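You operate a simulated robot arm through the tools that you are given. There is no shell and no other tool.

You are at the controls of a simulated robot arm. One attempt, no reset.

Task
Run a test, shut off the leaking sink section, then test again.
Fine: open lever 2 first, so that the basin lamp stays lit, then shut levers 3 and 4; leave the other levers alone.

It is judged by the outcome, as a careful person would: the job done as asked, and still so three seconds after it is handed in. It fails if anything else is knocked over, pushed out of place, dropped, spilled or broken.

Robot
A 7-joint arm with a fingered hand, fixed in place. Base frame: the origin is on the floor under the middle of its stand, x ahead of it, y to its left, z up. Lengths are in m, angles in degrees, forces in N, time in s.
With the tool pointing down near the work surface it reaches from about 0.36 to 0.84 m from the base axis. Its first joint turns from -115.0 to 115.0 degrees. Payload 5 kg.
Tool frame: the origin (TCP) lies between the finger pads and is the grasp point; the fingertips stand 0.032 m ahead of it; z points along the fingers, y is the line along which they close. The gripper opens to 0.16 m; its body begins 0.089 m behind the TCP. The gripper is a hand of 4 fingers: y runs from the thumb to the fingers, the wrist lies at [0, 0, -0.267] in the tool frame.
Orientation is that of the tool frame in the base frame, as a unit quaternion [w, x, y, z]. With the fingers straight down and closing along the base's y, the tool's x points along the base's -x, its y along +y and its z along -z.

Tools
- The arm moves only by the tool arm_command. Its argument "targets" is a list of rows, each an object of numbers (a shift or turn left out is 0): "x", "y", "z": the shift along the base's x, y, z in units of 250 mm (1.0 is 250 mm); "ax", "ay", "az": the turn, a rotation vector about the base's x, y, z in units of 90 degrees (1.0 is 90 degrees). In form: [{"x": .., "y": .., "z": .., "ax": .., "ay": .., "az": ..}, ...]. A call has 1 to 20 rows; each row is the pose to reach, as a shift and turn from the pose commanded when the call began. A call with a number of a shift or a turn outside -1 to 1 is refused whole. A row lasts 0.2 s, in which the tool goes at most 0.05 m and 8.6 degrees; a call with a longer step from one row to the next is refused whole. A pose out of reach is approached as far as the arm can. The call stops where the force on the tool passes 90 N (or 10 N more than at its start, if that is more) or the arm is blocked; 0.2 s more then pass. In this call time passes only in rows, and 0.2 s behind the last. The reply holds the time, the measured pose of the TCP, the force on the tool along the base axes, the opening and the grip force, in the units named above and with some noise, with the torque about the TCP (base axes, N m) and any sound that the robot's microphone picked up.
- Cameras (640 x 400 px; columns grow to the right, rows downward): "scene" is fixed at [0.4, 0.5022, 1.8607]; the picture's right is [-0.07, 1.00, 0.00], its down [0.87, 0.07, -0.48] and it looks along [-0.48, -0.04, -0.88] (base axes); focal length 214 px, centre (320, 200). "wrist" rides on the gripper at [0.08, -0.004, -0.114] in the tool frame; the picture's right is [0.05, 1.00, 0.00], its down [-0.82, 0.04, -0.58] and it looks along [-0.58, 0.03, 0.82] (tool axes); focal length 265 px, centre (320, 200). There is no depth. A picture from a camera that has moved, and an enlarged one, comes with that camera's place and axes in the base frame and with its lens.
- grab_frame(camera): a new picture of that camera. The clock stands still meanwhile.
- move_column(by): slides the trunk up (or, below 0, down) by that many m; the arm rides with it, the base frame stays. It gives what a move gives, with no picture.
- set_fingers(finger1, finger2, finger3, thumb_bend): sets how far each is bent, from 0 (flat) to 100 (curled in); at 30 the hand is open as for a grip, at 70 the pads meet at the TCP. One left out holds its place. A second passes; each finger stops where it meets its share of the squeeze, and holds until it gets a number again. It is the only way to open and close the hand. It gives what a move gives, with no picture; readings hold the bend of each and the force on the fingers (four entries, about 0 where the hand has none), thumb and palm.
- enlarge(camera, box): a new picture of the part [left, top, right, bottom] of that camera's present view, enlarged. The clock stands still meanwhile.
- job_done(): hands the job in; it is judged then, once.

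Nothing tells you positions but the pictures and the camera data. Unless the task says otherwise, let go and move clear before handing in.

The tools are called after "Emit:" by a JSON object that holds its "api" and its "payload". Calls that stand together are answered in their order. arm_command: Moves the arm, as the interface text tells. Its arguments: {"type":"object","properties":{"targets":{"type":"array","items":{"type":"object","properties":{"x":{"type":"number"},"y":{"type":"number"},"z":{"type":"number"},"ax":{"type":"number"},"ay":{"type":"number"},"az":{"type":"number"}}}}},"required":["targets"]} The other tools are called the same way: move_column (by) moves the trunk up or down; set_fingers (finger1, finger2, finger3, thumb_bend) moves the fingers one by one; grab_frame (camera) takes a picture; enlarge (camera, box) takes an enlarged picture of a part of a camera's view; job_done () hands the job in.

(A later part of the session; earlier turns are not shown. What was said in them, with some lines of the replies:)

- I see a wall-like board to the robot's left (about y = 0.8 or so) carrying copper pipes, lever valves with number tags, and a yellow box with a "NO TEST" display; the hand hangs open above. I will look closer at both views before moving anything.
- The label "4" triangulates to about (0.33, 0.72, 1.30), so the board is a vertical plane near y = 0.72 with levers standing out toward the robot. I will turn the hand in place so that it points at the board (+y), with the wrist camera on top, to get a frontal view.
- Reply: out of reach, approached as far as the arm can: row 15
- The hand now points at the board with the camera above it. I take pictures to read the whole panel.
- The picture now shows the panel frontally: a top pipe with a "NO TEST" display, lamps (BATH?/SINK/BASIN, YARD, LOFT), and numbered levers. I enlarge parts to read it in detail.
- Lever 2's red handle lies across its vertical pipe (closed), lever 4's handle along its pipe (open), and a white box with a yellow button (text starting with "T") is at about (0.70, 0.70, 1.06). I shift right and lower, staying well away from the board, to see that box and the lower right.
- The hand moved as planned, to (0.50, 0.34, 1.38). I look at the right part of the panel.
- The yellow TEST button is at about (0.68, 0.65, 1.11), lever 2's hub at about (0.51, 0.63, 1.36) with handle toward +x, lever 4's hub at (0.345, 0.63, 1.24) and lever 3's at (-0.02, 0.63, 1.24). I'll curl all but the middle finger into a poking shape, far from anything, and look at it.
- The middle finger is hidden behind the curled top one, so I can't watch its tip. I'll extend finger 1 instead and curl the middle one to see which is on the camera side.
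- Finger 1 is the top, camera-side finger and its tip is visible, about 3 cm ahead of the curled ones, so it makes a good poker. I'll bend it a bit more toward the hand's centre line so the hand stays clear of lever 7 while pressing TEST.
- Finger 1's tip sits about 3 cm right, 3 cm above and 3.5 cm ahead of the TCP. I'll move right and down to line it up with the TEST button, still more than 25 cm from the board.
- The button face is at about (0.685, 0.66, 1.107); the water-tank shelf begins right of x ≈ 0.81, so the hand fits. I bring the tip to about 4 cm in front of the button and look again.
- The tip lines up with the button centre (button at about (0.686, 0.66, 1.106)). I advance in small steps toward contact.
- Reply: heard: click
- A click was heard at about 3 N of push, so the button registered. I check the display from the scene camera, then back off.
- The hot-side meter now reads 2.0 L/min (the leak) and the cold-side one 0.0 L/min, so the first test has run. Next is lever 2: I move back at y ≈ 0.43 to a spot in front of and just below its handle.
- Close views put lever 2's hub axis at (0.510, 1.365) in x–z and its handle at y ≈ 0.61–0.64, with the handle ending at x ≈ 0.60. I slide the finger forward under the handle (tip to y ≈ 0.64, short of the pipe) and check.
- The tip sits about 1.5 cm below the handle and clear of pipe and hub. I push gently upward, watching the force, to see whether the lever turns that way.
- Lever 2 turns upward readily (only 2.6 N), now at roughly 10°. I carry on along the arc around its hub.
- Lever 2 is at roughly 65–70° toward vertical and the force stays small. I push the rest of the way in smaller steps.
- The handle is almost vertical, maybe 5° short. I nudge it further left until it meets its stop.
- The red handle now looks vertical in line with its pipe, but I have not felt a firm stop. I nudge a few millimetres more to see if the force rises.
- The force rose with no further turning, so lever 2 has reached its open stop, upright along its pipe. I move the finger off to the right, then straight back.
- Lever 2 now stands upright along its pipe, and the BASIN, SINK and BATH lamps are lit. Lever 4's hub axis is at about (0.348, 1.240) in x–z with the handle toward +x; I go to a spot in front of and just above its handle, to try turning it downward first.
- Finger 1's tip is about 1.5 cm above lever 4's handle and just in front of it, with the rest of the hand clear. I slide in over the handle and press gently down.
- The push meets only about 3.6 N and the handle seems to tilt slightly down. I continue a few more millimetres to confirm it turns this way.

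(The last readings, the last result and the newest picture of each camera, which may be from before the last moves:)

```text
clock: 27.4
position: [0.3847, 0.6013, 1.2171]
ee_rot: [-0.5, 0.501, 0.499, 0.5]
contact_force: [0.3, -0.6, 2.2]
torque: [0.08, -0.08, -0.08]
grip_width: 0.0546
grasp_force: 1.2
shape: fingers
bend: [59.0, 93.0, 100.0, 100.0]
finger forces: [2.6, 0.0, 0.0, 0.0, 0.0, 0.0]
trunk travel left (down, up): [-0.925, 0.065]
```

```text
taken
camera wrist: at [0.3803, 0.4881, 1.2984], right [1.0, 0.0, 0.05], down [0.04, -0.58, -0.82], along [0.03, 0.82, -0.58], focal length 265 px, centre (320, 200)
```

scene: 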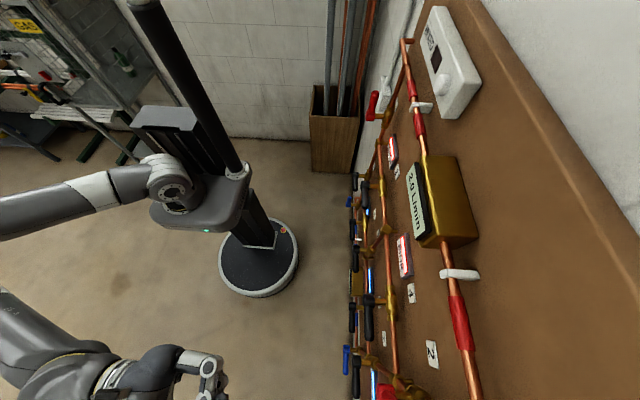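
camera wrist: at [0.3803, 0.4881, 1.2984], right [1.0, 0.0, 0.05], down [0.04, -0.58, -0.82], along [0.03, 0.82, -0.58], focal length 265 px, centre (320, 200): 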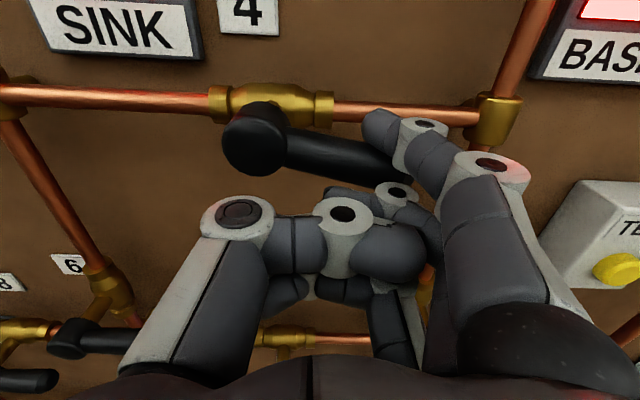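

Lever 4 turns downward with little force, so that is its closing direction. I follow the arc around its hub to about two-thirds of the way.

Emit:
{"api": "arm_command", "payload": {"targets": [{"x": 0.0008, "z": -0.0472}, {"x": -0.007, "z": -0.0924}, {"x": -0.0228, "z": -0.1356}, {"x": -0.0456, "z": -0.1756}, {"x": -0.0752, "z": -0.2108}]}}

Emit:
{"api": "grab_frame", "payload": {"camera": "wrist"}}

Emit:
{"api": "enlarge", "payload": {"camera": "scene", "box": [250, 210, 450, 350]}}

```text
clock: 28.6
position: [0.3667, 0.6001, 1.1631]
ee_rot: [-0.499, 0.5, 0.5, 0.501]
contact_force: [2.1, 0.5, 1.7]
torque: [0.03, 0.01, 0.01]
grip_width: 0.0549
grasp_force: 1.5
shape: fingers
bend: [59.0, 93.0, 100.0, 100.0]
finger forces: [2.3, 0.0, 0.0, 0.1, 0.0, 0.1]
trunk travel left (down, up): [-0.925, 0.065]
```

```text
taken
camera wrist: at [0.3618, 0.4869, 1.2438], right [1.0, 0.0, 0.05], down [0.04, -0.58, -0.82], along [0.03, 0.82, -0.58], focal length 265 px, centre (320, 200)
```

wrist: 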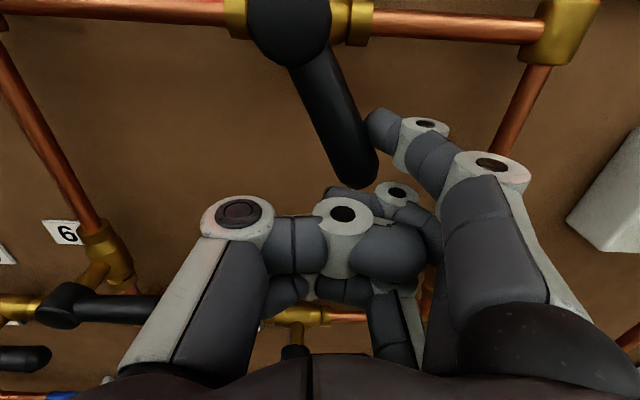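

```text
2.86 times, centred on (350, 280) of scene
camera zoom: at [0.4, 0.5022, 1.8607], right [-0.07, 1.0, 0.0], down [0.87, 0.07, -0.48], along [-0.48, -0.04, -0.88], focal length 613 px, centre (234, -29)
```

zoom: 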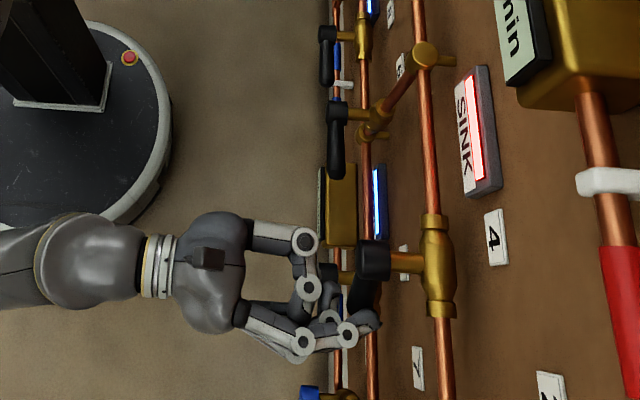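

Lever 4 is about two-thirds down. I complete the turn in smaller steps.

Emit:
{"api": "arm_command", "payload": {"targets": [{"x": -0.0352, "z": -0.0296}, {"x": -0.0628, "z": -0.0464}, {"x": -0.0922, "z": -0.0596}]}}

Emit:
{"api": "grab_frame", "payload": {"camera": "wrist"}}

```text
clock: 29.4
position: [0.3411, 0.6006, 1.1488]
ee_rot: [-0.5, 0.5, 0.5, 0.5]
contact_force: [1.6, -0.7, 1.4]
torque: [0.0, 0.03, -0.06]
grip_width: 0.055
grasp_force: 1.1
shape: fingers
bend: [58.0, 93.0, 100.0, 100.0]
finger forces: [2.5, 0.1, 0.0, 0.0, 0.0, 0.0]
trunk travel left (down, up): [-0.925, 0.065]
```

```text
taken
camera wrist: at [0.3383, 0.4871, 1.2292], right [1.0, 0.0, 0.05], down [0.04, -0.58, -0.82], along [0.03, 0.82, -0.58], focal length 265 px, centre (320, 200)
```

wrist: 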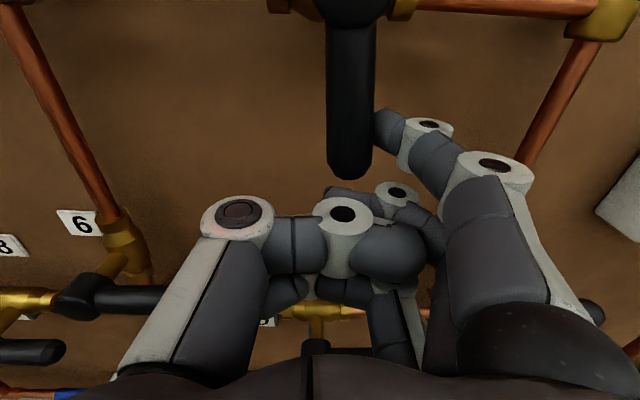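

The handle is nearly straight down, perhaps 5° short. I nudge it left until the force rises at its stop.

Emit:
{"api": "arm_command", "payload": {"targets": [{"x": -0.012, "z": -0.004}, {"x": -0.024, "z": -0.007}, {"x": -0.036, "z": -0.01}]}}

Emit:
{"api": "enlarge", "payload": {"camera": "wrist", "box": [220, 0, 480, 220]}}

```text
clock: 30.2
position: [0.3347, 0.6012, 1.1457]
ee_rot: [-0.5, 0.5, 0.499, 0.501]
contact_force: [4.6, -1.2, 0.3]
torque: [0.05, 0.1, -0.1]
grip_width: 0.0547
grasp_force: 1.7
shape: fingers
bend: [57.0, 93.0, 100.0, 100.0]
finger forces: [3.5, 0.1, 0.0, 0.0, 0.1, 0.0]
trunk travel left (down, up): [-0.925, 0.065]
```

```text
1.82 times, centred on (350, 110) of wrist
camera zoom: at [0.3301, 0.4877, 1.2277], right [1.0, 0.0, 0.05], down [0.04, -0.58, -0.81], along [0.03, 0.82, -0.58], focal length 483 px, centre (266, 364)
```

zoom: 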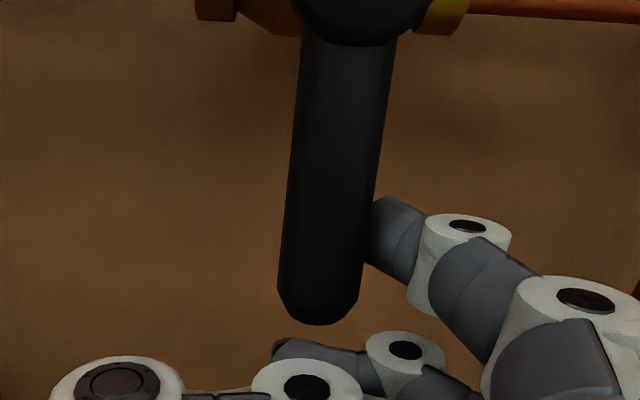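

The handle now looks straight down and the force is rising. One more small nudge confirms the stop.

Emit:
{"api": "arm_command", "payload": {"targets": [{"x": -0.01}, {"x": -0.02}]}}

Emit:
{"api": "enlarge", "payload": {"camera": "wrist", "box": [220, 0, 480, 220]}}

```text
clock: 30.8
position: [0.3298, 0.601, 1.1462]
ee_rot: [-0.5, 0.5, 0.5, 0.5]
contact_force: [6.0, -2.9, 0.0]
torque: [0.08, 0.17, -0.23]
grip_width: 0.0558
grasp_force: 2.7
shape: fingers
bend: [56.0, 93.0, 100.0, 100.0]
finger forces: [5.8, 0.1, 0.1, 0.0, 0.1, 0.1]
trunk travel left (down, up): [-0.925, 0.065]
```

```text
1.82 times, centred on (350, 110) of wrist
camera zoom: at [0.3251, 0.4873, 1.2275], right [1.0, 0.0, 0.05], down [0.04, -0.58, -0.82], along [0.03, 0.82, -0.58], focal length 483 px, centre (266, 364)
```

zoom: 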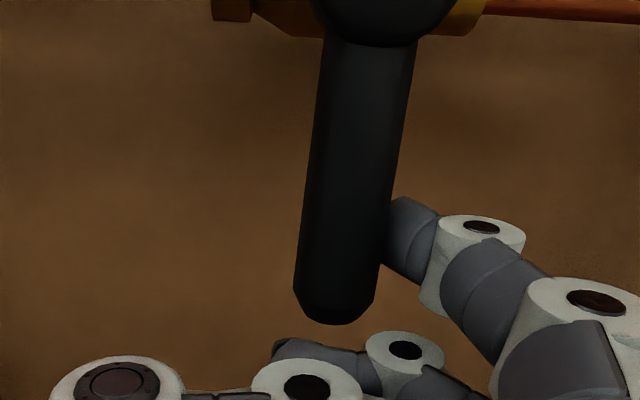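

Lever 4 is against its stop, pointing straight down across its pipe. I release it to the right, back off to y ≈ 0.53, and travel left toward lever 3 in front of all the handles.

Emit:
{"api": "arm_command", "payload": {"targets": [{"x": 0.12}, {"x": 0.12, "y": -0.14}, {"x": 0.12, "y": -0.28}, {"x": 0.12, "y": -0.28, "z": 0.18}, {"x": 0.02, "y": -0.28, "z": 0.33}, {"x": -0.1, "y": -0.28, "z": 0.412}, {"x": -0.28, "y": -0.28, "z": 0.412}, {"x": -0.46, "y": -0.28, "z": 0.412}, {"x": -0.64, "y": -0.28, "z": 0.412}, {"x": -0.8, "y": -0.28, "z": 0.412}]}}

Emit:
{"api": "grab_frame", "payload": {"camera": "wrist"}}

Emit:
{"api": "grab_frame", "payload": {"camera": "scene"}}

```text
clock: 33.0
position: [0.1311, 0.5505, 1.2452]
ee_rot: [-0.5, 0.5, 0.5, 0.5]
contact_force: [-0.1, 0.5, 0.4]
torque: [0.02, -0.01, -0.04]
grip_width: 0.0546
grasp_force: 0.1
shape: fingers
bend: [60.0, 93.0, 100.0, 100.0]
finger forces: [0.0, 0.0, 0.0, 0.1, 0.1, 0.0]
out of reach, approached as far as the arm can: row 9, 10
trunk travel left (down, up): [-0.925, 0.065]
```

```text
taken
camera wrist: at [0.1267, 0.4364, 1.3263], right [1.0, 0.0, 0.05], down [0.04, -0.58, -0.82], along [0.03, 0.82, -0.58], focal length 265 px, centre (320, 200)
```

wrist: 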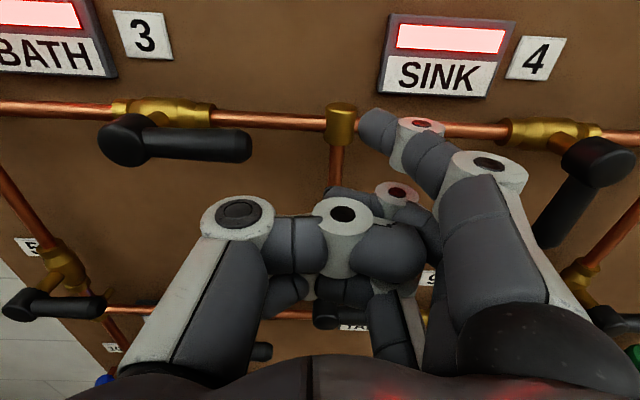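

```text
taken
```

scene: 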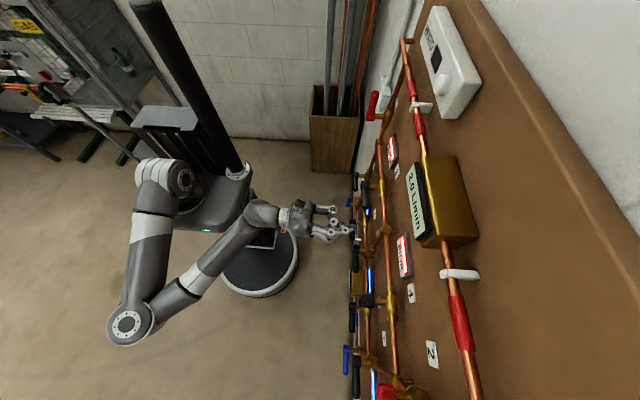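

The wrist can't come closer than about 0.31 m to the base axis, so for lever 3 (hub about (-0.010, 1.241) in x–z) I keep y near 0.59 and slide left above its handle. Lever 4 is seen hanging straight down.

Emit:
{"api": "arm_command", "payload": {"targets": [{"x": -0.06, "y": 0.05, "z": 0.06}, {"x": -0.13, "y": 0.09, "z": 0.06}, {"x": -0.2, "y": 0.115, "z": 0.06}, {"x": -0.27, "y": 0.135, "z": 0.06}, {"x": -0.33, "y": 0.148, "z": 0.06}, {"x": -0.388, "y": 0.154, "z": 0.06}]}}

Emit:
{"api": "grab_frame", "payload": {"camera": "wrist"}}

Emit:
{"api": "enlarge", "payload": {"camera": "scene", "box": [250, 130, 450, 270]}}

```text
clock: 34.4
position: [0.0351, 0.593, 1.2586]
ee_rot: [-0.5, 0.501, 0.499, 0.499]
contact_force: [0.8, 0.3, 0.6]
torque: [0.01, -0.02, -0.05]
grip_width: 0.0544
grasp_force: 0.1
shape: fingers
bend: [60.0, 93.0, 100.0, 100.0]
finger forces: [0.1, 0.0, 0.1, 0.0, 0.0, 0.0]
trunk travel left (down, up): [-0.925, 0.065]
```

```text
taken
camera wrist: at [0.0315, 0.4796, 1.3391], right [1.0, 0.0, 0.05], down [0.04, -0.58, -0.82], along [0.03, 0.82, -0.58], focal length 265 px, centre (320, 200)
```

wrist: 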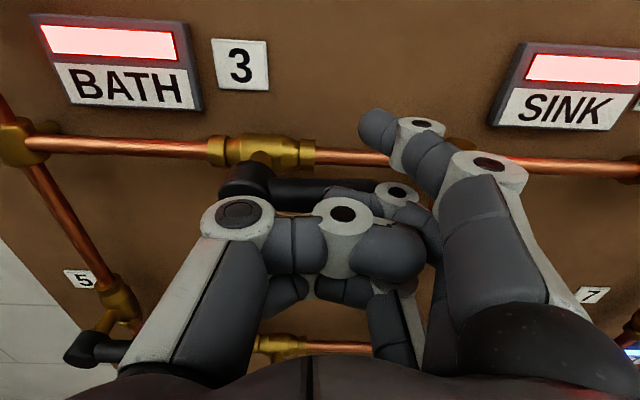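

```text
2.86 times, centred on (350, 200) of scene
camera zoom: at [0.4, 0.5022, 1.8607], right [-0.07, 1.0, 0.0], down [0.87, 0.07, -0.48], along [-0.48, -0.04, -0.88], focal length 613 px, centre (234, 200)
```

zoom: 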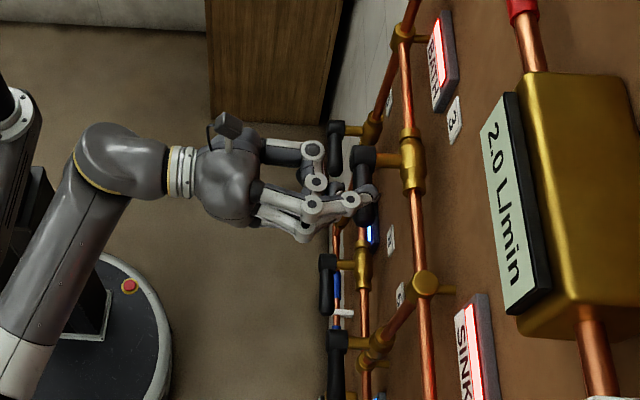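

The tip is above lever 3's handle and the thumb passes in front of the hub with about a centimetre to spare. I slide in the last centimetre and press gently down.

Emit:
{"api": "arm_command", "payload": {"targets": [{"x": -0.016, "y": 0.02}, {"x": -0.032, "y": 0.036}, {"x": -0.032, "y": 0.036, "z": -0.05}, {"x": -0.032, "y": 0.036, "z": -0.09}, {"x": -0.032, "y": 0.036, "z": -0.115}, {"x": -0.032, "y": 0.036, "z": -0.14}]}}

Emit:
{"api": "grab_frame", "payload": {"camera": "wrist"}}

Emit:
{"api": "enlarge", "payload": {"camera": "scene", "box": [310, 150, 430, 230]}}

```text
clock: 35.8
position: [0.0277, 0.6008, 1.2253]
ee_rot: [-0.5, 0.501, 0.498, 0.501]
contact_force: [0.8, -0.7, 2.9]
torque: [0.09, -0.08, -0.05]
grip_width: 0.0542
grasp_force: 1.7
shape: fingers
bend: [60.0, 93.0, 100.0, 100.0]
finger forces: [2.6, 0.0, 0.1, 0.0, 0.0, 0.0]
trunk travel left (down, up): [-0.925, 0.065]
```

```text
taken
camera wrist: at [0.0238, 0.487, 1.3059], right [1.0, 0.0, 0.05], down [0.04, -0.58, -0.82], along [0.03, 0.82, -0.58], focal length 265 px, centre (320, 200)
```

wrist: 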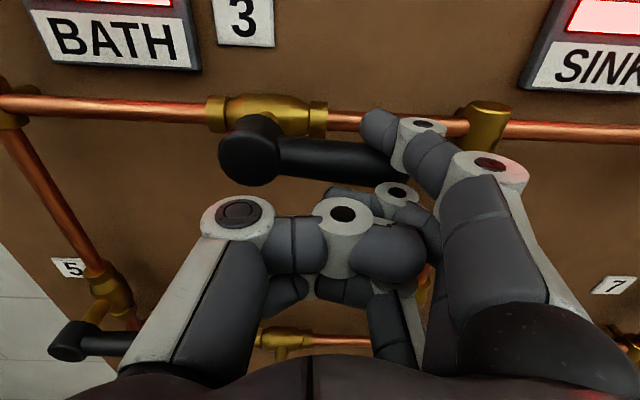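

```text
5.00 times, centred on (370, 190) of scene
camera zoom: at [0.4, 0.5022, 1.8607], right [-0.07, 1.0, 0.0], down [0.87, 0.07, -0.48], along [-0.48, -0.04, -0.88], focal length 1072 px, centre (70, 250)
```

zoom: 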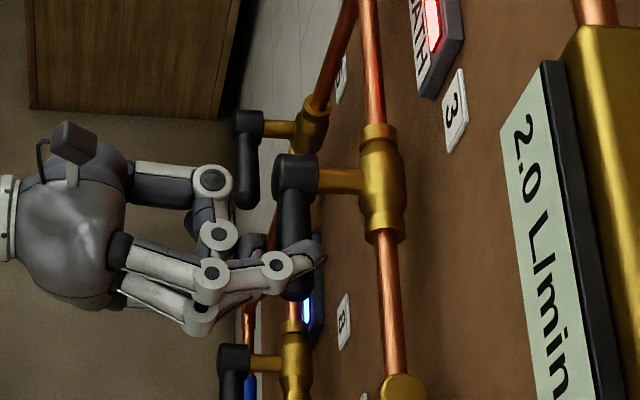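

Lever 3 is starting to turn down at about 3 N, just as lever 4 did. I follow the same arc around its hub.

Emit:
{"api": "arm_command", "payload": {"targets": [{"x": 0.0032, "z": -0.0352}, {"x": 0.0032, "z": -0.0832}, {"x": -0.0048, "z": -0.13}, {"x": -0.0212, "z": -0.1748}, {"x": -0.0452, "z": -0.2164}, {"x": -0.076, "z": -0.2528}]}}

Emit:
{"api": "grab_frame", "payload": {"camera": "wrist"}}

Emit:
{"api": "enlarge", "payload": {"camera": "scene", "box": [310, 150, 430, 230]}}

```text
clock: 37.2
position: [0.0097, 0.6003, 1.1605]
ee_rot: [-0.5, 0.5, 0.5, 0.501]
contact_force: [-0.2, -0.7, 1.6]
torque: [0.1, 0.01, -0.07]
grip_width: 0.0545
grasp_force: 0.7
shape: fingers
bend: [59.0, 93.0, 100.0, 100.0]
finger forces: [1.9, 0.0, 0.0, 0.0, 0.1, 0.1]
trunk travel left (down, up): [-0.925, 0.065]
```

```text
taken
camera wrist: at [0.0052, 0.486, 1.2418], right [1.0, 0.0, 0.05], down [0.04, -0.58, -0.82], along [0.03, 0.82, -0.58], focal length 265 px, centre (320, 200)
```

wrist: 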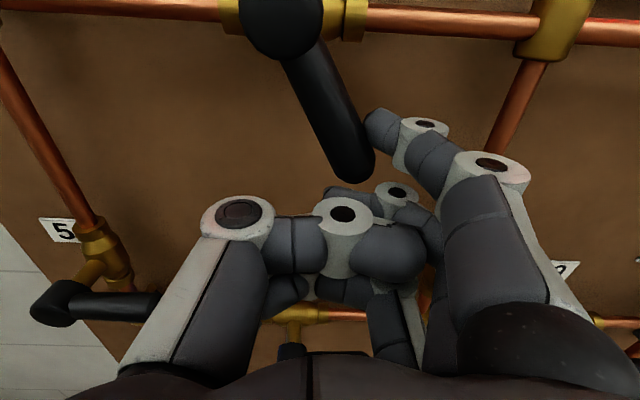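

```text
5.00 times, centred on (370, 190) of scene
camera zoom: at [0.4, 0.5022, 1.8607], right [-0.07, 1.0, 0.0], down [0.87, 0.07, -0.48], along [-0.48, -0.04, -0.88], focal length 1072 px, centre (70, 250)
```

zoom: 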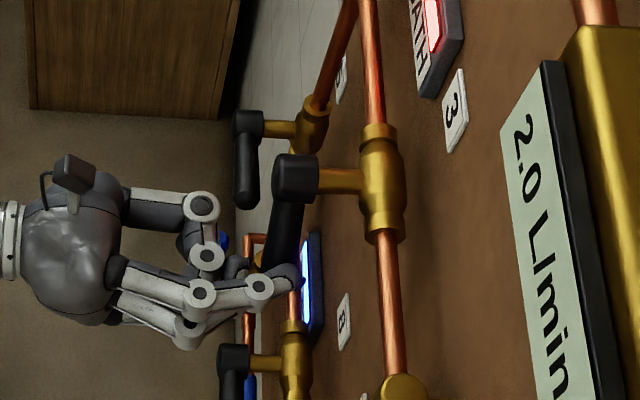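

Lever 3 is about two-thirds down. I complete the turn in smaller steps.

Emit:
{"api": "arm_command", "payload": {"targets": [{"x": -0.0364, "z": -0.0308}, {"x": -0.0648, "z": -0.0484}, {"x": -0.0956, "z": -0.0624}]}}

Emit:
{"api": "enlarge", "payload": {"camera": "wrist", "box": [220, 0, 480, 220]}}

```text
clock: 38.2
position: [0.0135, 0.6057, 1.1585]
ee_rot: [-0.483, 0.48, 0.504, 0.531]
contact_force: [0.1, -0.2, -0.4]
torque: [0.01, -0.01, 0.0]
grip_width: 0.0546
grasp_force: 0.2
shape: fingers
bend: [60.0, 93.0, 100.0, 100.0]
finger forces: [0.0, 0.0, 0.1, 0.0, 0.0, 0.1]
trunk travel left (down, up): [-0.925, 0.065]
stopped in row 3: the arm was blocked; the commanded pose is now the measured one
```

```text
1.82 times, centred on (350, 110) of wrist
camera zoom: at [0.0003, 0.4898, 1.2345], right [0.99, -0.03, 0.12], down [0.08, -0.56, -0.83], along [0.09, 0.83, -0.55], focal length 483 px, centre (266, 364)
```

zoom: 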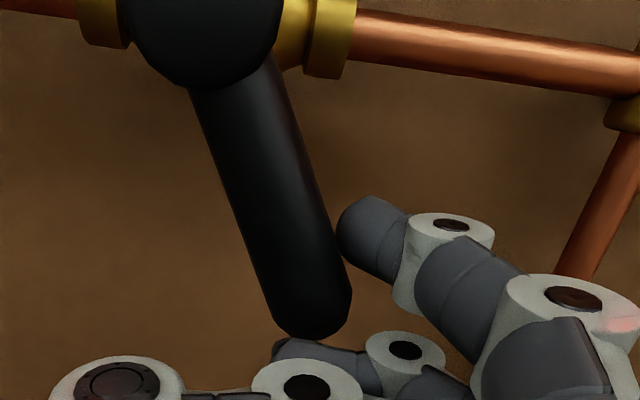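

The arm itself was blocked in the last row (no force on the tool), so something in the arm reached a limit or touched itself. I look at the scene before doing anything else.

Emit:
{"api": "grab_frame", "payload": {"camera": "scene"}}

Emit:
{"api": "grab_frame", "payload": {"camera": "wrist"}}

Emit:
{"api": "enlarge", "payload": {"camera": "scene", "box": [80, 100, 380, 350]}}

```text
taken
```

scene: 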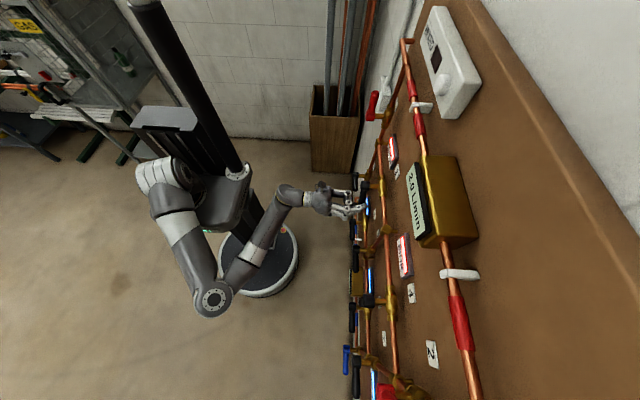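

```text
taken
camera wrist: at [0.0003, 0.4898, 1.2345], right [0.99, -0.03, 0.12], down [0.08, -0.56, -0.83], along [0.09, 0.83, -0.55], focal length 265 px, centre (320, 200)
```

wrist: 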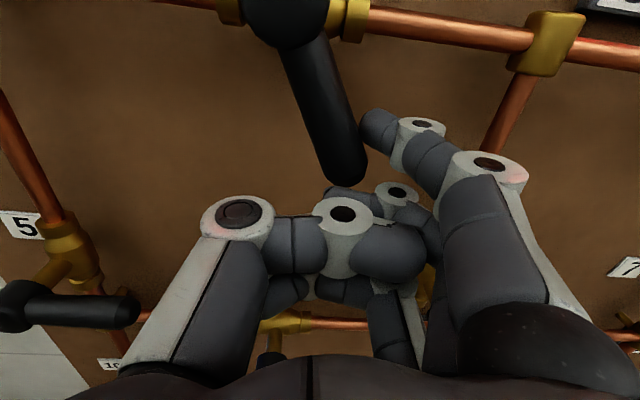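

```text
1.60 times, centred on (230, 225) of scene
camera zoom: at [0.4, 0.5022, 1.8607], right [-0.07, 1.0, 0.0], down [0.87, 0.07, -0.48], along [-0.48, -0.04, -0.88], focal length 343 px, centre (464, 160)
```

zoom: 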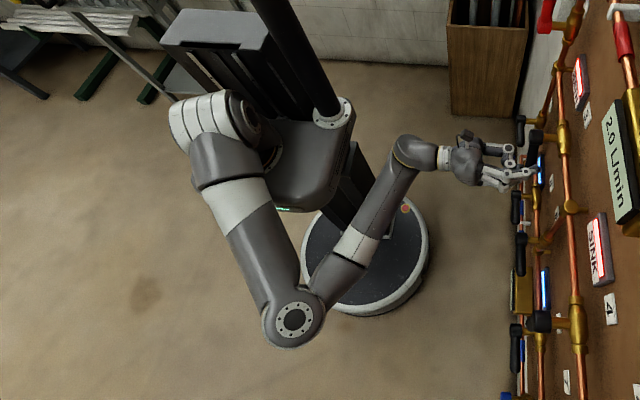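

The elbow is folded tight and the forearm has come up against the trunk carriage, so straight-on I can't go further left; lever 3 stands at roughly -68°. I'll move right off the handle, yaw the hand about 25° so the wrist swings away from the trunk, and then finish the push.

Emit:
{"api": "arm_command", "payload": {"targets": [{"x": 0.08, "y": -0.02}, {"x": 0.2, "y": -0.06, "z": -0.02}, {"x": 0.2, "y": -0.07, "z": -0.036, "ax": -0.0058, "ay": 0.0082, "az": 0.0588}, {"x": 0.2, "y": -0.07, "z": -0.036, "ax": -0.0116, "ay": 0.0164, "az": 0.1176}, {"x": 0.2, "y": -0.07, "z": -0.036, "ax": -0.0174, "ay": 0.0246, "az": 0.1764}, {"x": 0.2, "y": -0.07, "z": -0.036, "ax": -0.0232, "ay": 0.0328, "az": 0.2352}, {"x": 0.2, "y": -0.07, "z": -0.036, "ax": -0.029, "ay": 0.041, "az": 0.294}]}}

Emit:
{"api": "grab_frame", "payload": {"camera": "wrist"}}

Emit:
{"api": "enlarge", "payload": {"camera": "scene", "box": [180, 130, 430, 290]}}

```text
clock: 39.8
position: [0.0619, 0.5883, 1.1469]
ee_rot: [-0.596, 0.382, 0.597, 0.377]
contact_force: [-0.3, -0.1, 0.0]
torque: [0.01, 0.05, -0.02]
grip_width: 0.0544
grasp_force: 0.1
shape: fingers
bend: [60.0, 93.0, 100.0, 100.0]
finger forces: [0.0, 0.0, 0.0, 0.0, 0.1, 0.0]
trunk travel left (down, up): [-0.925, 0.065]
```

```text
taken
camera wrist: at [0.1064, 0.4838, 1.2279], right [0.91, 0.42, 0.04], down [0.28, -0.51, -0.81], along [-0.32, 0.75, -0.58], focal length 265 px, centre (320, 200)
```

wrist: 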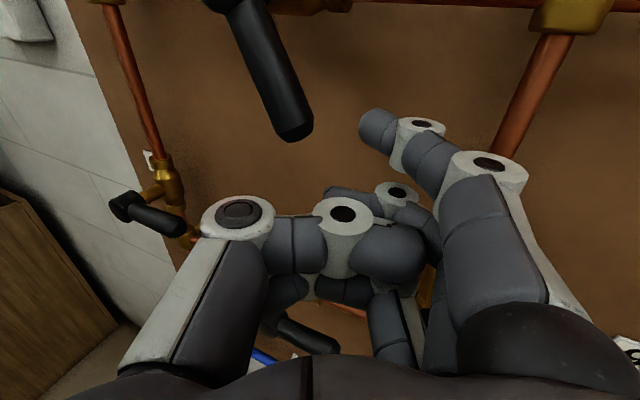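

```text
2.50 times, centred on (305, 210) of scene
camera zoom: at [0.4, 0.5022, 1.8607], right [-0.07, 1.0, 0.0], down [0.87, 0.07, -0.48], along [-0.48, -0.04, -0.88], focal length 536 px, centre (358, 175)
```

zoom: 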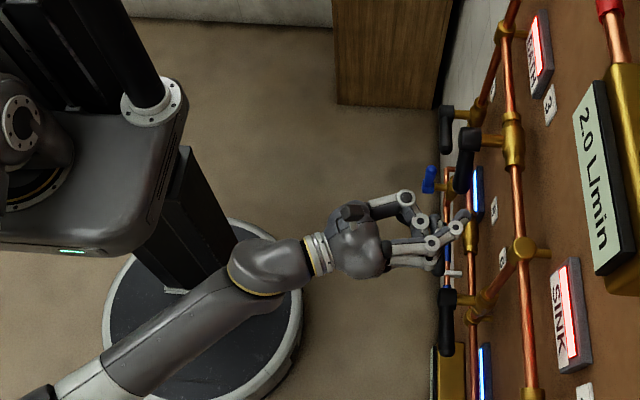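

The forearm is now well clear of the trunk, and the fingertip is level with lever 3's handle, about 4 cm to its right. I push left in small steps.

Emit:
{"api": "arm_command", "payload": {"targets": [{"x": -0.06}, {"x": -0.11, "z": -0.004}, {"x": -0.14, "z": -0.008}, {"x": -0.165, "z": -0.012}, {"x": -0.19, "z": -0.016}, {"x": -0.21, "z": -0.02}]}}

Emit:
{"api": "grab_frame", "payload": {"camera": "wrist"}}

Emit:
{"api": "enlarge", "payload": {"camera": "scene", "box": [310, 150, 430, 230]}}

```text
clock: 41.2
position: [0.0096, 0.5872, 1.1424]
ee_rot: [0.596, -0.384, -0.596, -0.377]
contact_force: [2.5, 1.1, -2.0]
torque: [-0.06, 0.09, -0.09]
grip_width: 0.0553
grasp_force: 1.1
shape: fingers
bend: [57.0, 93.0, 100.0, 100.0]
finger forces: [2.9, 0.1, 0.1, 0.1, 0.0, 0.0]
trunk travel left (down, up): [-0.925, 0.065]
```

```text
taken
camera wrist: at [0.0534, 0.4831, 1.2236], right [0.91, 0.42, 0.04], down [0.28, -0.51, -0.81], along [-0.32, 0.75, -0.58], focal length 265 px, centre (320, 200)
```

wrist: 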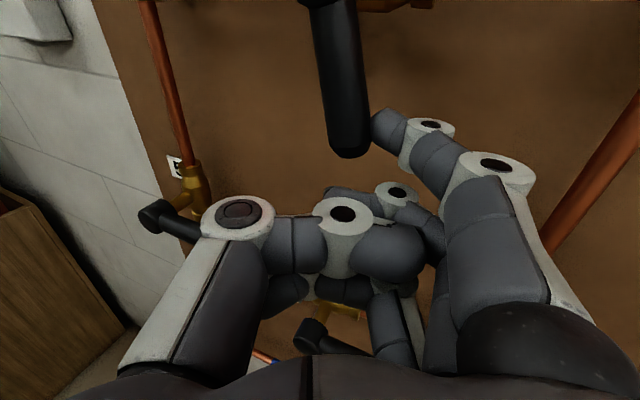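

```text
5.00 times, centred on (370, 190) of scene
camera zoom: at [0.4, 0.5022, 1.8607], right [-0.07, 1.0, 0.0], down [0.87, 0.07, -0.48], along [-0.48, -0.04, -0.88], focal length 1072 px, centre (70, 250)
```

zoom: 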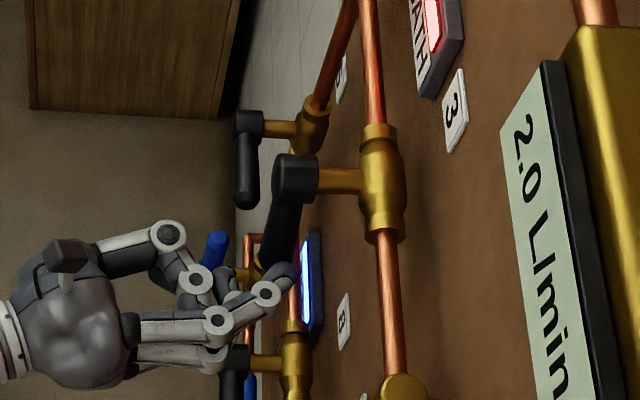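

Lever 3 is at roughly -80°. I push on in small steps.

Emit:
{"api": "arm_command", "payload": {"targets": [{"x": -0.015, "z": -0.002}, {"x": -0.03, "z": -0.004}, {"x": -0.045, "z": -0.005}]}}

Emit:
{"api": "enlarge", "payload": {"camera": "wrist", "box": [220, 0, 480, 220]}}

```text
clock: 42.0
position: [-0.0028, 0.5883, 1.1395]
ee_rot: [0.597, -0.383, -0.596, -0.377]
contact_force: [3.3, 0.4, -1.2]
torque: [-0.09, 0.08, -0.09]
grip_width: 0.0551
grasp_force: 0.9
shape: fingers
bend: [57.0, 93.0, 100.0, 100.0]
finger forces: [2.7, 0.1, 0.1, 0.0, 0.0, 0.0]
trunk travel left (down, up): [-0.925, 0.065]
```

```text
1.82 times, centred on (350, 110) of wrist
camera zoom: at [0.0423, 0.4837, 1.2218], right [0.91, 0.42, 0.04], down [0.28, -0.51, -0.81], along [-0.32, 0.75, -0.58], focal length 483 px, centre (266, 364)
```

zoom: 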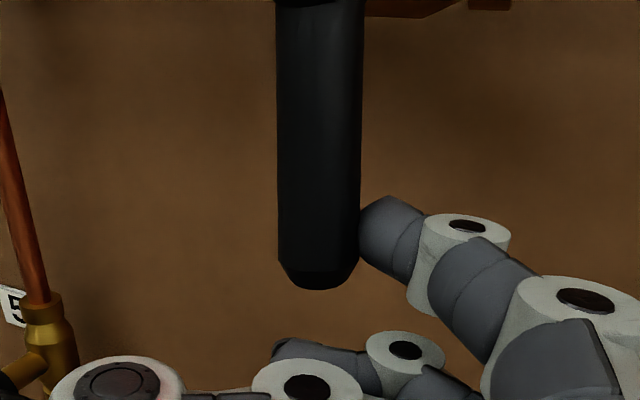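

About 4–5° remain. I nudge further until the stop is felt.

Emit:
{"api": "arm_command", "payload": {"targets": [{"x": -0.012}, {"x": -0.024, "z": -0.001}, {"x": -0.034, "z": -0.002}]}}

Emit:
{"api": "enlarge", "payload": {"camera": "wrist", "box": [220, 0, 480, 220]}}

```text
clock: 42.8
position: [-0.0113, 0.5872, 1.1405]
ee_rot: [0.596, -0.383, -0.596, -0.377]
contact_force: [3.5, 0.3, -2.9]
torque: [-0.13, 0.12, -0.1]
grip_width: 0.0551
grasp_force: 1.9
shape: fingers
bend: [57.0, 93.0, 100.0, 100.0]
finger forces: [3.2, 0.0, 0.0, 0.1, 0.1, 0.0]
trunk travel left (down, up): [-0.925, 0.065]
```

```text
1.82 times, centred on (350, 110) of wrist
camera zoom: at [0.0343, 0.4834, 1.2213], right [0.91, 0.42, 0.04], down [0.28, -0.51, -0.81], along [-0.32, 0.75, -0.58], focal length 483 px, centre (266, 364)
```

zoom: 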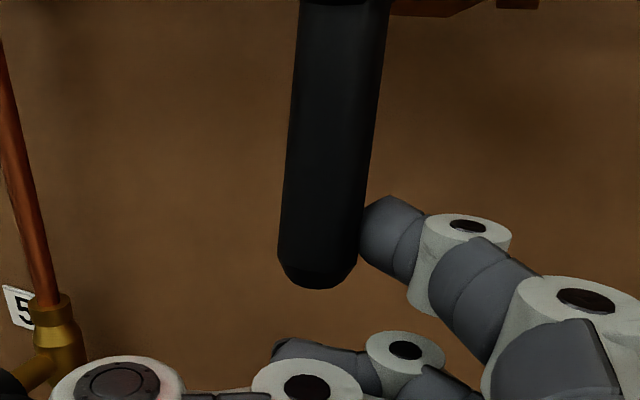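

The handle now looks straight down. One more small nudge to feel the stop.

Emit:
{"api": "arm_command", "payload": {"targets": [{"x": -0.01}, {"x": -0.02}]}}

Emit:
{"api": "enlarge", "payload": {"camera": "wrist", "box": [220, 0, 480, 220]}}

```text
clock: 43.4
position: [-0.0153, 0.588, 1.1395]
ee_rot: [0.597, -0.384, -0.596, -0.377]
contact_force: [7.6, -1.4, -1.8]
torque: [0.0, 0.3, -0.35]
grip_width: 0.0555
grasp_force: 3.9
shape: fingers
bend: [57.0, 93.0, 100.0, 100.0]
finger forces: [7.1, 0.0, 0.1, 0.0, 0.0, 0.0]
trunk travel left (down, up): [-0.925, 0.065]
```

```text
1.82 times, centred on (350, 110) of wrist
camera zoom: at [0.03, 0.4837, 1.2215], right [0.91, 0.42, 0.04], down [0.28, -0.51, -0.81], along [-0.32, 0.75, -0.58], focal length 483 px, centre (266, 364)
```

zoom: 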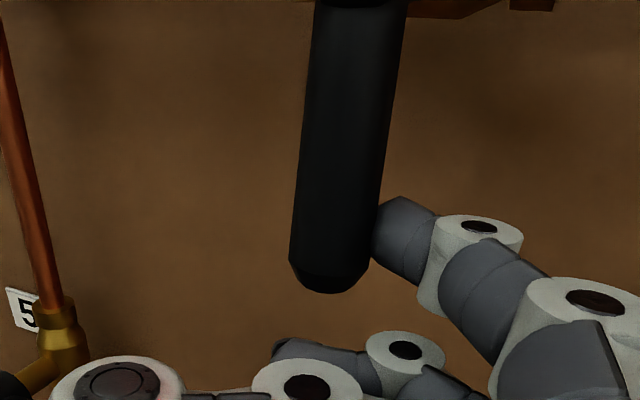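

Lever 3 is against its stop (7.6 N, no further turning), straight down across its pipe. I release to the right and back away along a path that keeps the wrist away from the trunk.

Emit:
{"api": "arm_command", "payload": {"targets": [{"x": 0.1}, {"x": 0.2, "y": -0.08}, {"x": 0.26, "y": -0.22}, {"x": 0.44, "y": -0.28}, {"x": 0.62, "y": -0.36}, {"x": 0.8, "y": -0.44}, {"x": 0.96, "y": -0.54}]}}

Emit:
{"api": "grab_frame", "payload": {"camera": "scene"}}

Emit:
{"api": "grab_frame", "payload": {"camera": "wrist"}}

```text
clock: 45.0
position: [0.2267, 0.4557, 1.1411]
ee_rot: [0.597, -0.384, -0.596, -0.377]
contact_force: [-0.9, 0.1, 0.1]
torque: [0.03, -0.04, -0.03]
grip_width: 0.0545
grasp_force: 0.1
shape: fingers
bend: [60.0, 93.0, 100.0, 100.0]
finger forces: [0.0, 0.0, 0.1, 0.1, 0.1, 0.1]
trunk travel left (down, up): [-0.925, 0.065]
```

```text
taken
```

scene: 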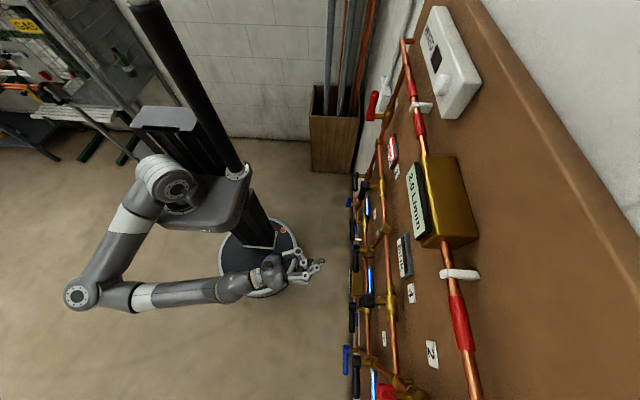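

```text
taken
camera wrist: at [0.2707, 0.3517, 1.2223], right [0.91, 0.42, 0.04], down [0.28, -0.51, -0.81], along [-0.32, 0.75, -0.58], focal length 265 px, centre (320, 200)
```

wrist: 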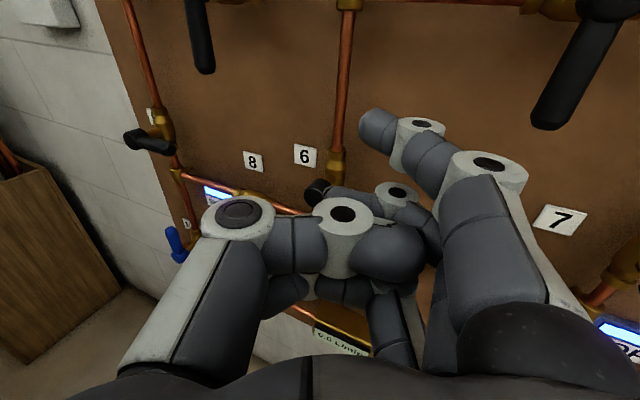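

The SINK lamp has gone out, BATH stays lit, and levers 3 and 4 hang straight down. I turn the hand straight again and head back toward the TEST button, staying back at y ≈ 0.43.

Emit:
{"api": "arm_command", "payload": {"targets": [{"x": 0.16, "y": -0.02, "az": -0.046}, {"x": 0.32, "y": -0.04, "az": -0.092}, {"x": 0.48, "y": -0.06, "az": -0.139}, {"x": 0.64, "y": -0.08, "az": -0.185}, {"x": 0.8, "y": -0.1, "az": -0.231}, {"x": 0.96, "y": -0.1, "az": -0.277}]}}

Emit:
{"api": "grab_frame", "payload": {"camera": "wrist"}}

```text
clock: 46.4
position: [0.4643, 0.4265, 1.1402]
ee_rot: [-0.501, 0.503, 0.499, 0.497]
contact_force: [0.2, 0.1, 0.2]
torque: [-0.02, 0.01, 0.02]
grip_width: 0.0547
grasp_force: 0.1
shape: fingers
bend: [60.0, 93.0, 100.0, 100.0]
finger forces: [0.0, 0.0, 0.0, 0.0, 0.0, 0.0]
trunk travel left (down, up): [-0.925, 0.065]
```

```text
taken
camera wrist: at [0.4612, 0.3133, 1.2216], right [1.0, 0.0, 0.04], down [0.04, -0.58, -0.81], along [0.02, 0.81, -0.58], focal length 265 px, centre (320, 200)
```

wrist: 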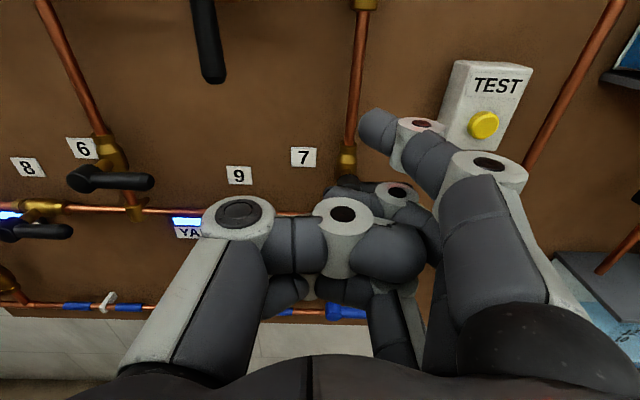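

The hand is straight again and the TEST button is ahead to the right. I line up in front of it as before and approach to about 4 cm.

Emit:
{"api": "arm_command", "payload": {"targets": [{"x": 0.153, "z": -0.051}, {"x": 0.306, "z": -0.102}, {"x": 0.459, "z": -0.153}, {"x": 0.612, "z": -0.204}, {"x": 0.766, "z": -0.254}, {"x": 0.766, "y": 0.15, "z": -0.254}, {"x": 0.766, "y": 0.3, "z": -0.254}, {"x": 0.766, "y": 0.45, "z": -0.254}, {"x": 0.766, "y": 0.59, "z": -0.254}]}}

Emit:
{"api": "enlarge", "payload": {"camera": "wrist", "box": [260, 40, 480, 220]}}

```text
clock: 48.4
position: [0.6552, 0.5768, 1.0749]
ee_rot: [-0.501, 0.503, 0.5, 0.497]
contact_force: [-0.8, 0.0, 0.0]
torque: [0.04, -0.02, 0.01]
grip_width: 0.0542
grasp_force: 0.0
shape: fingers
bend: [60.0, 93.0, 100.0, 100.0]
finger forces: [0.0, 0.0, 0.0, 0.0, 0.0, 0.0]
trunk travel left (down, up): [-0.925, 0.065]
```

```text
2.22 times, centred on (370, 130) of wrist
camera zoom: at [0.6516, 0.4638, 1.1565], right [1.0, 0.0, 0.04], down [0.04, -0.58, -0.81], along [0.03, 0.81, -0.58], focal length 590 px, centre (209, 356)
```

zoom: 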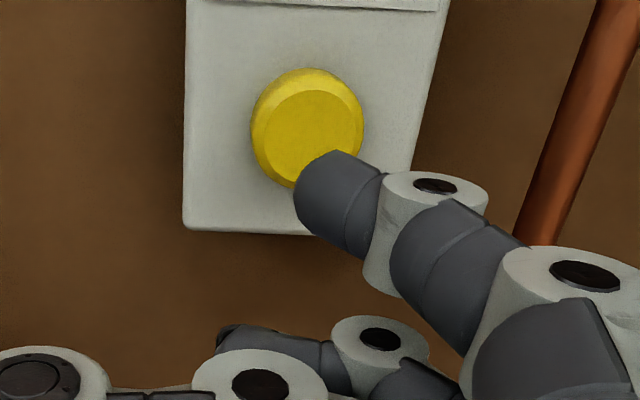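

The alignment is nearly the same as the first time (about 1–2 mm low). I correct that and press.

Emit:
{"api": "arm_command", "payload": {"targets": [{"y": 0.06, "z": 0.008}, {"y": 0.11, "z": 0.008}, {"y": 0.15, "z": 0.008}, {"y": 0.172, "z": 0.008}]}}

Emit:
{"api": "enlarge", "payload": {"camera": "scene", "box": [370, 140, 490, 260]}}

```text
clock: 49.4
position: [0.6562, 0.6173, 1.0775]
ee_rot: [-0.5, 0.504, 0.499, 0.498]
contact_force: [0.3, -1.9, -1.1]
torque: [0.08, 0.04, -0.05]
grip_width: 0.0542
grasp_force: 1.0
shape: fingers
bend: [60.0, 93.0, 100.0, 100.0]
finger forces: [1.7, 0.0, 0.0, 0.1, 0.1, 0.0]
trunk travel left (down, up): [-0.925, 0.065]
```

```text
3.33 times, centred on (430, 200) of scene
camera zoom: at [0.4, 0.5022, 1.8607], right [-0.07, 1.0, 0.0], down [0.87, 0.07, -0.48], along [-0.48, -0.04, -0.88], focal length 715 px, centre (-47, 200)
```

zoom: 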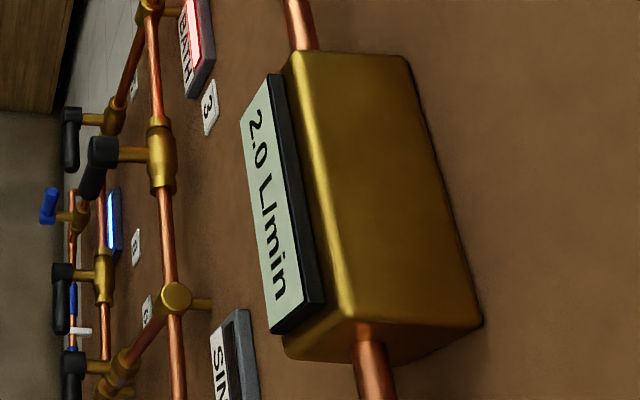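

No click yet and the reading is still the old one; the finger only just touches the button (1.9 N). I push 2–3 mm further.

Emit:
{"api": "arm_command", "payload": {"targets": [{"y": 0.006}, {"y": 0.012}]}}

Emit:
{"api": "enlarge", "payload": {"camera": "scene", "box": [370, 140, 490, 260]}}

```text
clock: 50.0
position: [0.6563, 0.6201, 1.0783]
ee_rot: [-0.501, 0.503, 0.499, 0.497]
contact_force: [1.2, -3.4, -0.1]
torque: [0.07, 0.02, -0.14]
grip_width: 0.0543
grasp_force: 1.4
shape: fingers
bend: [60.0, 93.0, 100.0, 100.0]
finger forces: [2.9, 0.1, 0.0, 0.1, 0.0, 0.0]
trunk travel left (down, up): [-0.925, 0.065]
heard: click
```

```text
3.33 times, centred on (430, 200) of scene
camera zoom: at [0.4, 0.5022, 1.8607], right [-0.07, 1.0, 0.0], down [0.87, 0.07, -0.48], along [-0.48, -0.04, -0.88], focal length 715 px, centre (-47, 200)
```

zoom: 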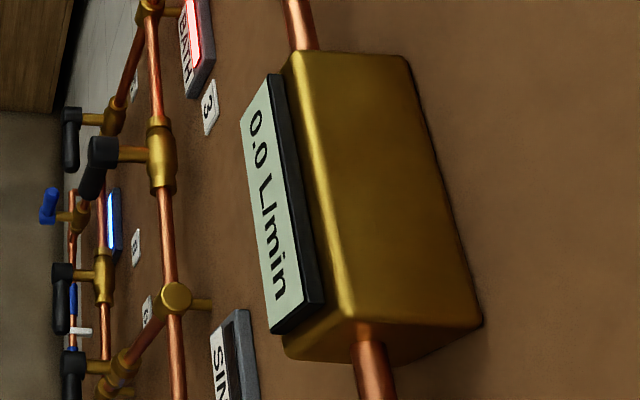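

It clicked and the hot meter now reads 0.0 L/min. I back off and move to a place where I can check every lever and lamp.

Emit:
{"api": "arm_command", "payload": {"targets": [{"y": -0.06}, {"y": -0.15}, {"y": -0.3}, {"y": -0.45}, {"y": -0.6}, {"y": -0.75}, {"y": -0.8, "x": -0.12, "z": 0.14}, {"y": -0.85, "x": -0.24, "z": 0.28}, {"y": -0.9, "x": -0.36, "z": 0.42}, {"y": -0.95, "x": -0.48, "z": 0.56}, {"y": -1.0, "x": -0.6, "z": 0.7}, {"y": -1.0, "x": -0.72, "z": 0.84}, {"y": -1.0, "x": -0.82, "z": 0.98}]}}

Emit:
{"api": "grab_frame", "payload": {"camera": "wrist"}}

Emit:
{"api": "grab_frame", "payload": {"camera": "scene"}}

```text
clock: 52.8
position: [0.4503, 0.3717, 1.3249]
ee_rot: [-0.501, 0.504, 0.499, 0.497]
contact_force: [0.1, 0.4, 0.2]
torque: [-0.02, -0.01, -0.03]
grip_width: 0.0544
grasp_force: 0.1
shape: fingers
bend: [60.0, 93.0, 100.0, 100.0]
finger forces: [0.1, 0.0, 0.1, 0.0, 0.0, 0.0]
trunk travel left (down, up): [-0.925, 0.065]
```

```text
taken
camera wrist: at [0.4469, 0.2587, 1.4065], right [1.0, 0.0, 0.04], down [0.04, -0.58, -0.81], along [0.02, 0.81, -0.58], focal length 265 px, centre (320, 200)
```

wrist: 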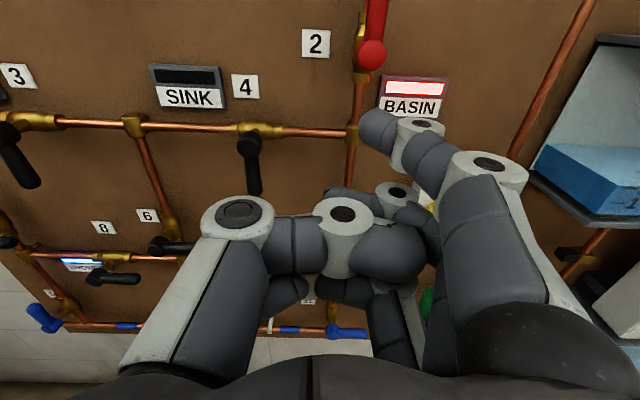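

```text
taken
```

scene: 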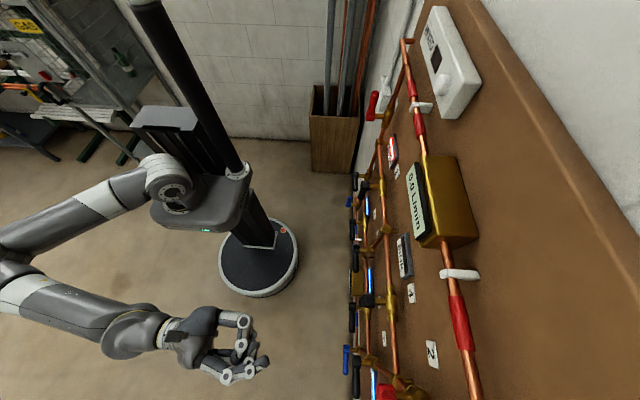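

BASIN is lit, SINK is dark, BATH lit, the meter reads 0.0 L/min, lever 2 is up and levers 3 and 4 are down. A last closer look at the remaining levers and lamps before handing in.

Emit:
{"api": "enlarge", "payload": {"camera": "wrist", "box": [0, 0, 460, 290]}}

Emit:
{"api": "enlarge", "payload": {"camera": "scene", "box": [320, 80, 500, 400]}}

```text
1.38 times, centred on (230, 145) of wrist
camera zoom: at [0.4469, 0.2587, 1.4065], right [1.0, 0.0, 0.04], down [0.04, -0.58, -0.81], along [0.02, 0.81, -0.58], focal length 366 px, centre (444, 276)
```

zoom: 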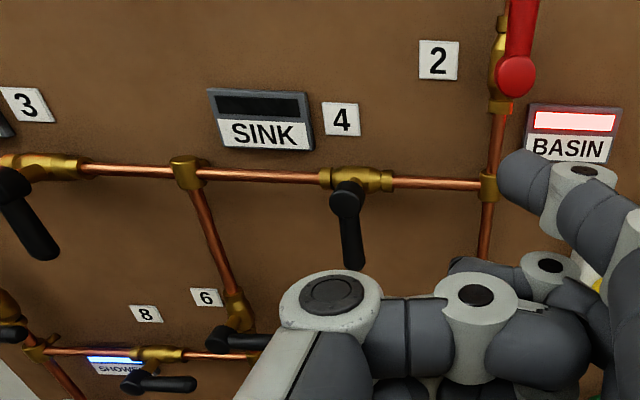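

```text
1.25 times, centred on (410, 240) of scene
camera zoom: at [0.4, 0.5022, 1.8607], right [-0.07, 1.0, 0.0], down [0.87, 0.07, -0.48], along [-0.48, -0.04, -0.88], focal length 268 px, centre (208, 150)
```

zoom: 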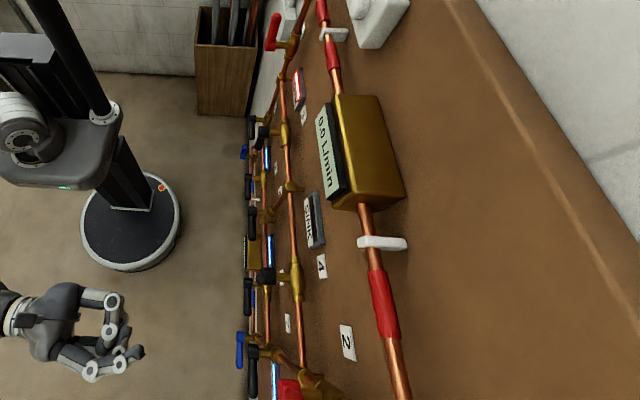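

Everything matches the request: the first test read 2.0 L/min, lever 2 is open, levers 3 and 4 are shut, BASIN and BATH are lit, SINK is dark, and the second test reads 0.0 L/min. The other levers look untouched and the hand is clear, so I hand the job in.

Emit:
{"api": "job_done", "payload": {}}

```text
The job is handed in.
```

The leaking sink section is shut off, and the second test on the hot side reads 0.0 L/min. The job is handed in.

- **First test:** the hot meter read 2.0 L/min and the cold meter 0.0 L/min.
- **Levers:** I opened lever 2 first (handle now upright along its pipe), then shut lever 4 and lever 3 (both now point straight down). I pushed each one until I felt its stop.
- **Second test:** I pressed TEST again and it clicked, and the hot meter dropped to 0.0 L/min.
- **Lamps:** in the last pictures BASIN and BATH are lit and SINK is dark. I did not watch the BASIN lamp all through the lever turns.

I did not operate any other lever. In the last pictures the ones in view looked unchanged, and I saw nothing knocked over or moved.

While I was turning lever 3 the arm stopped once with no force on the tool. The forearm looked to be up against the trunk, so I turned the hand and finished the push from another angle. The hand ended up clear of the panel.
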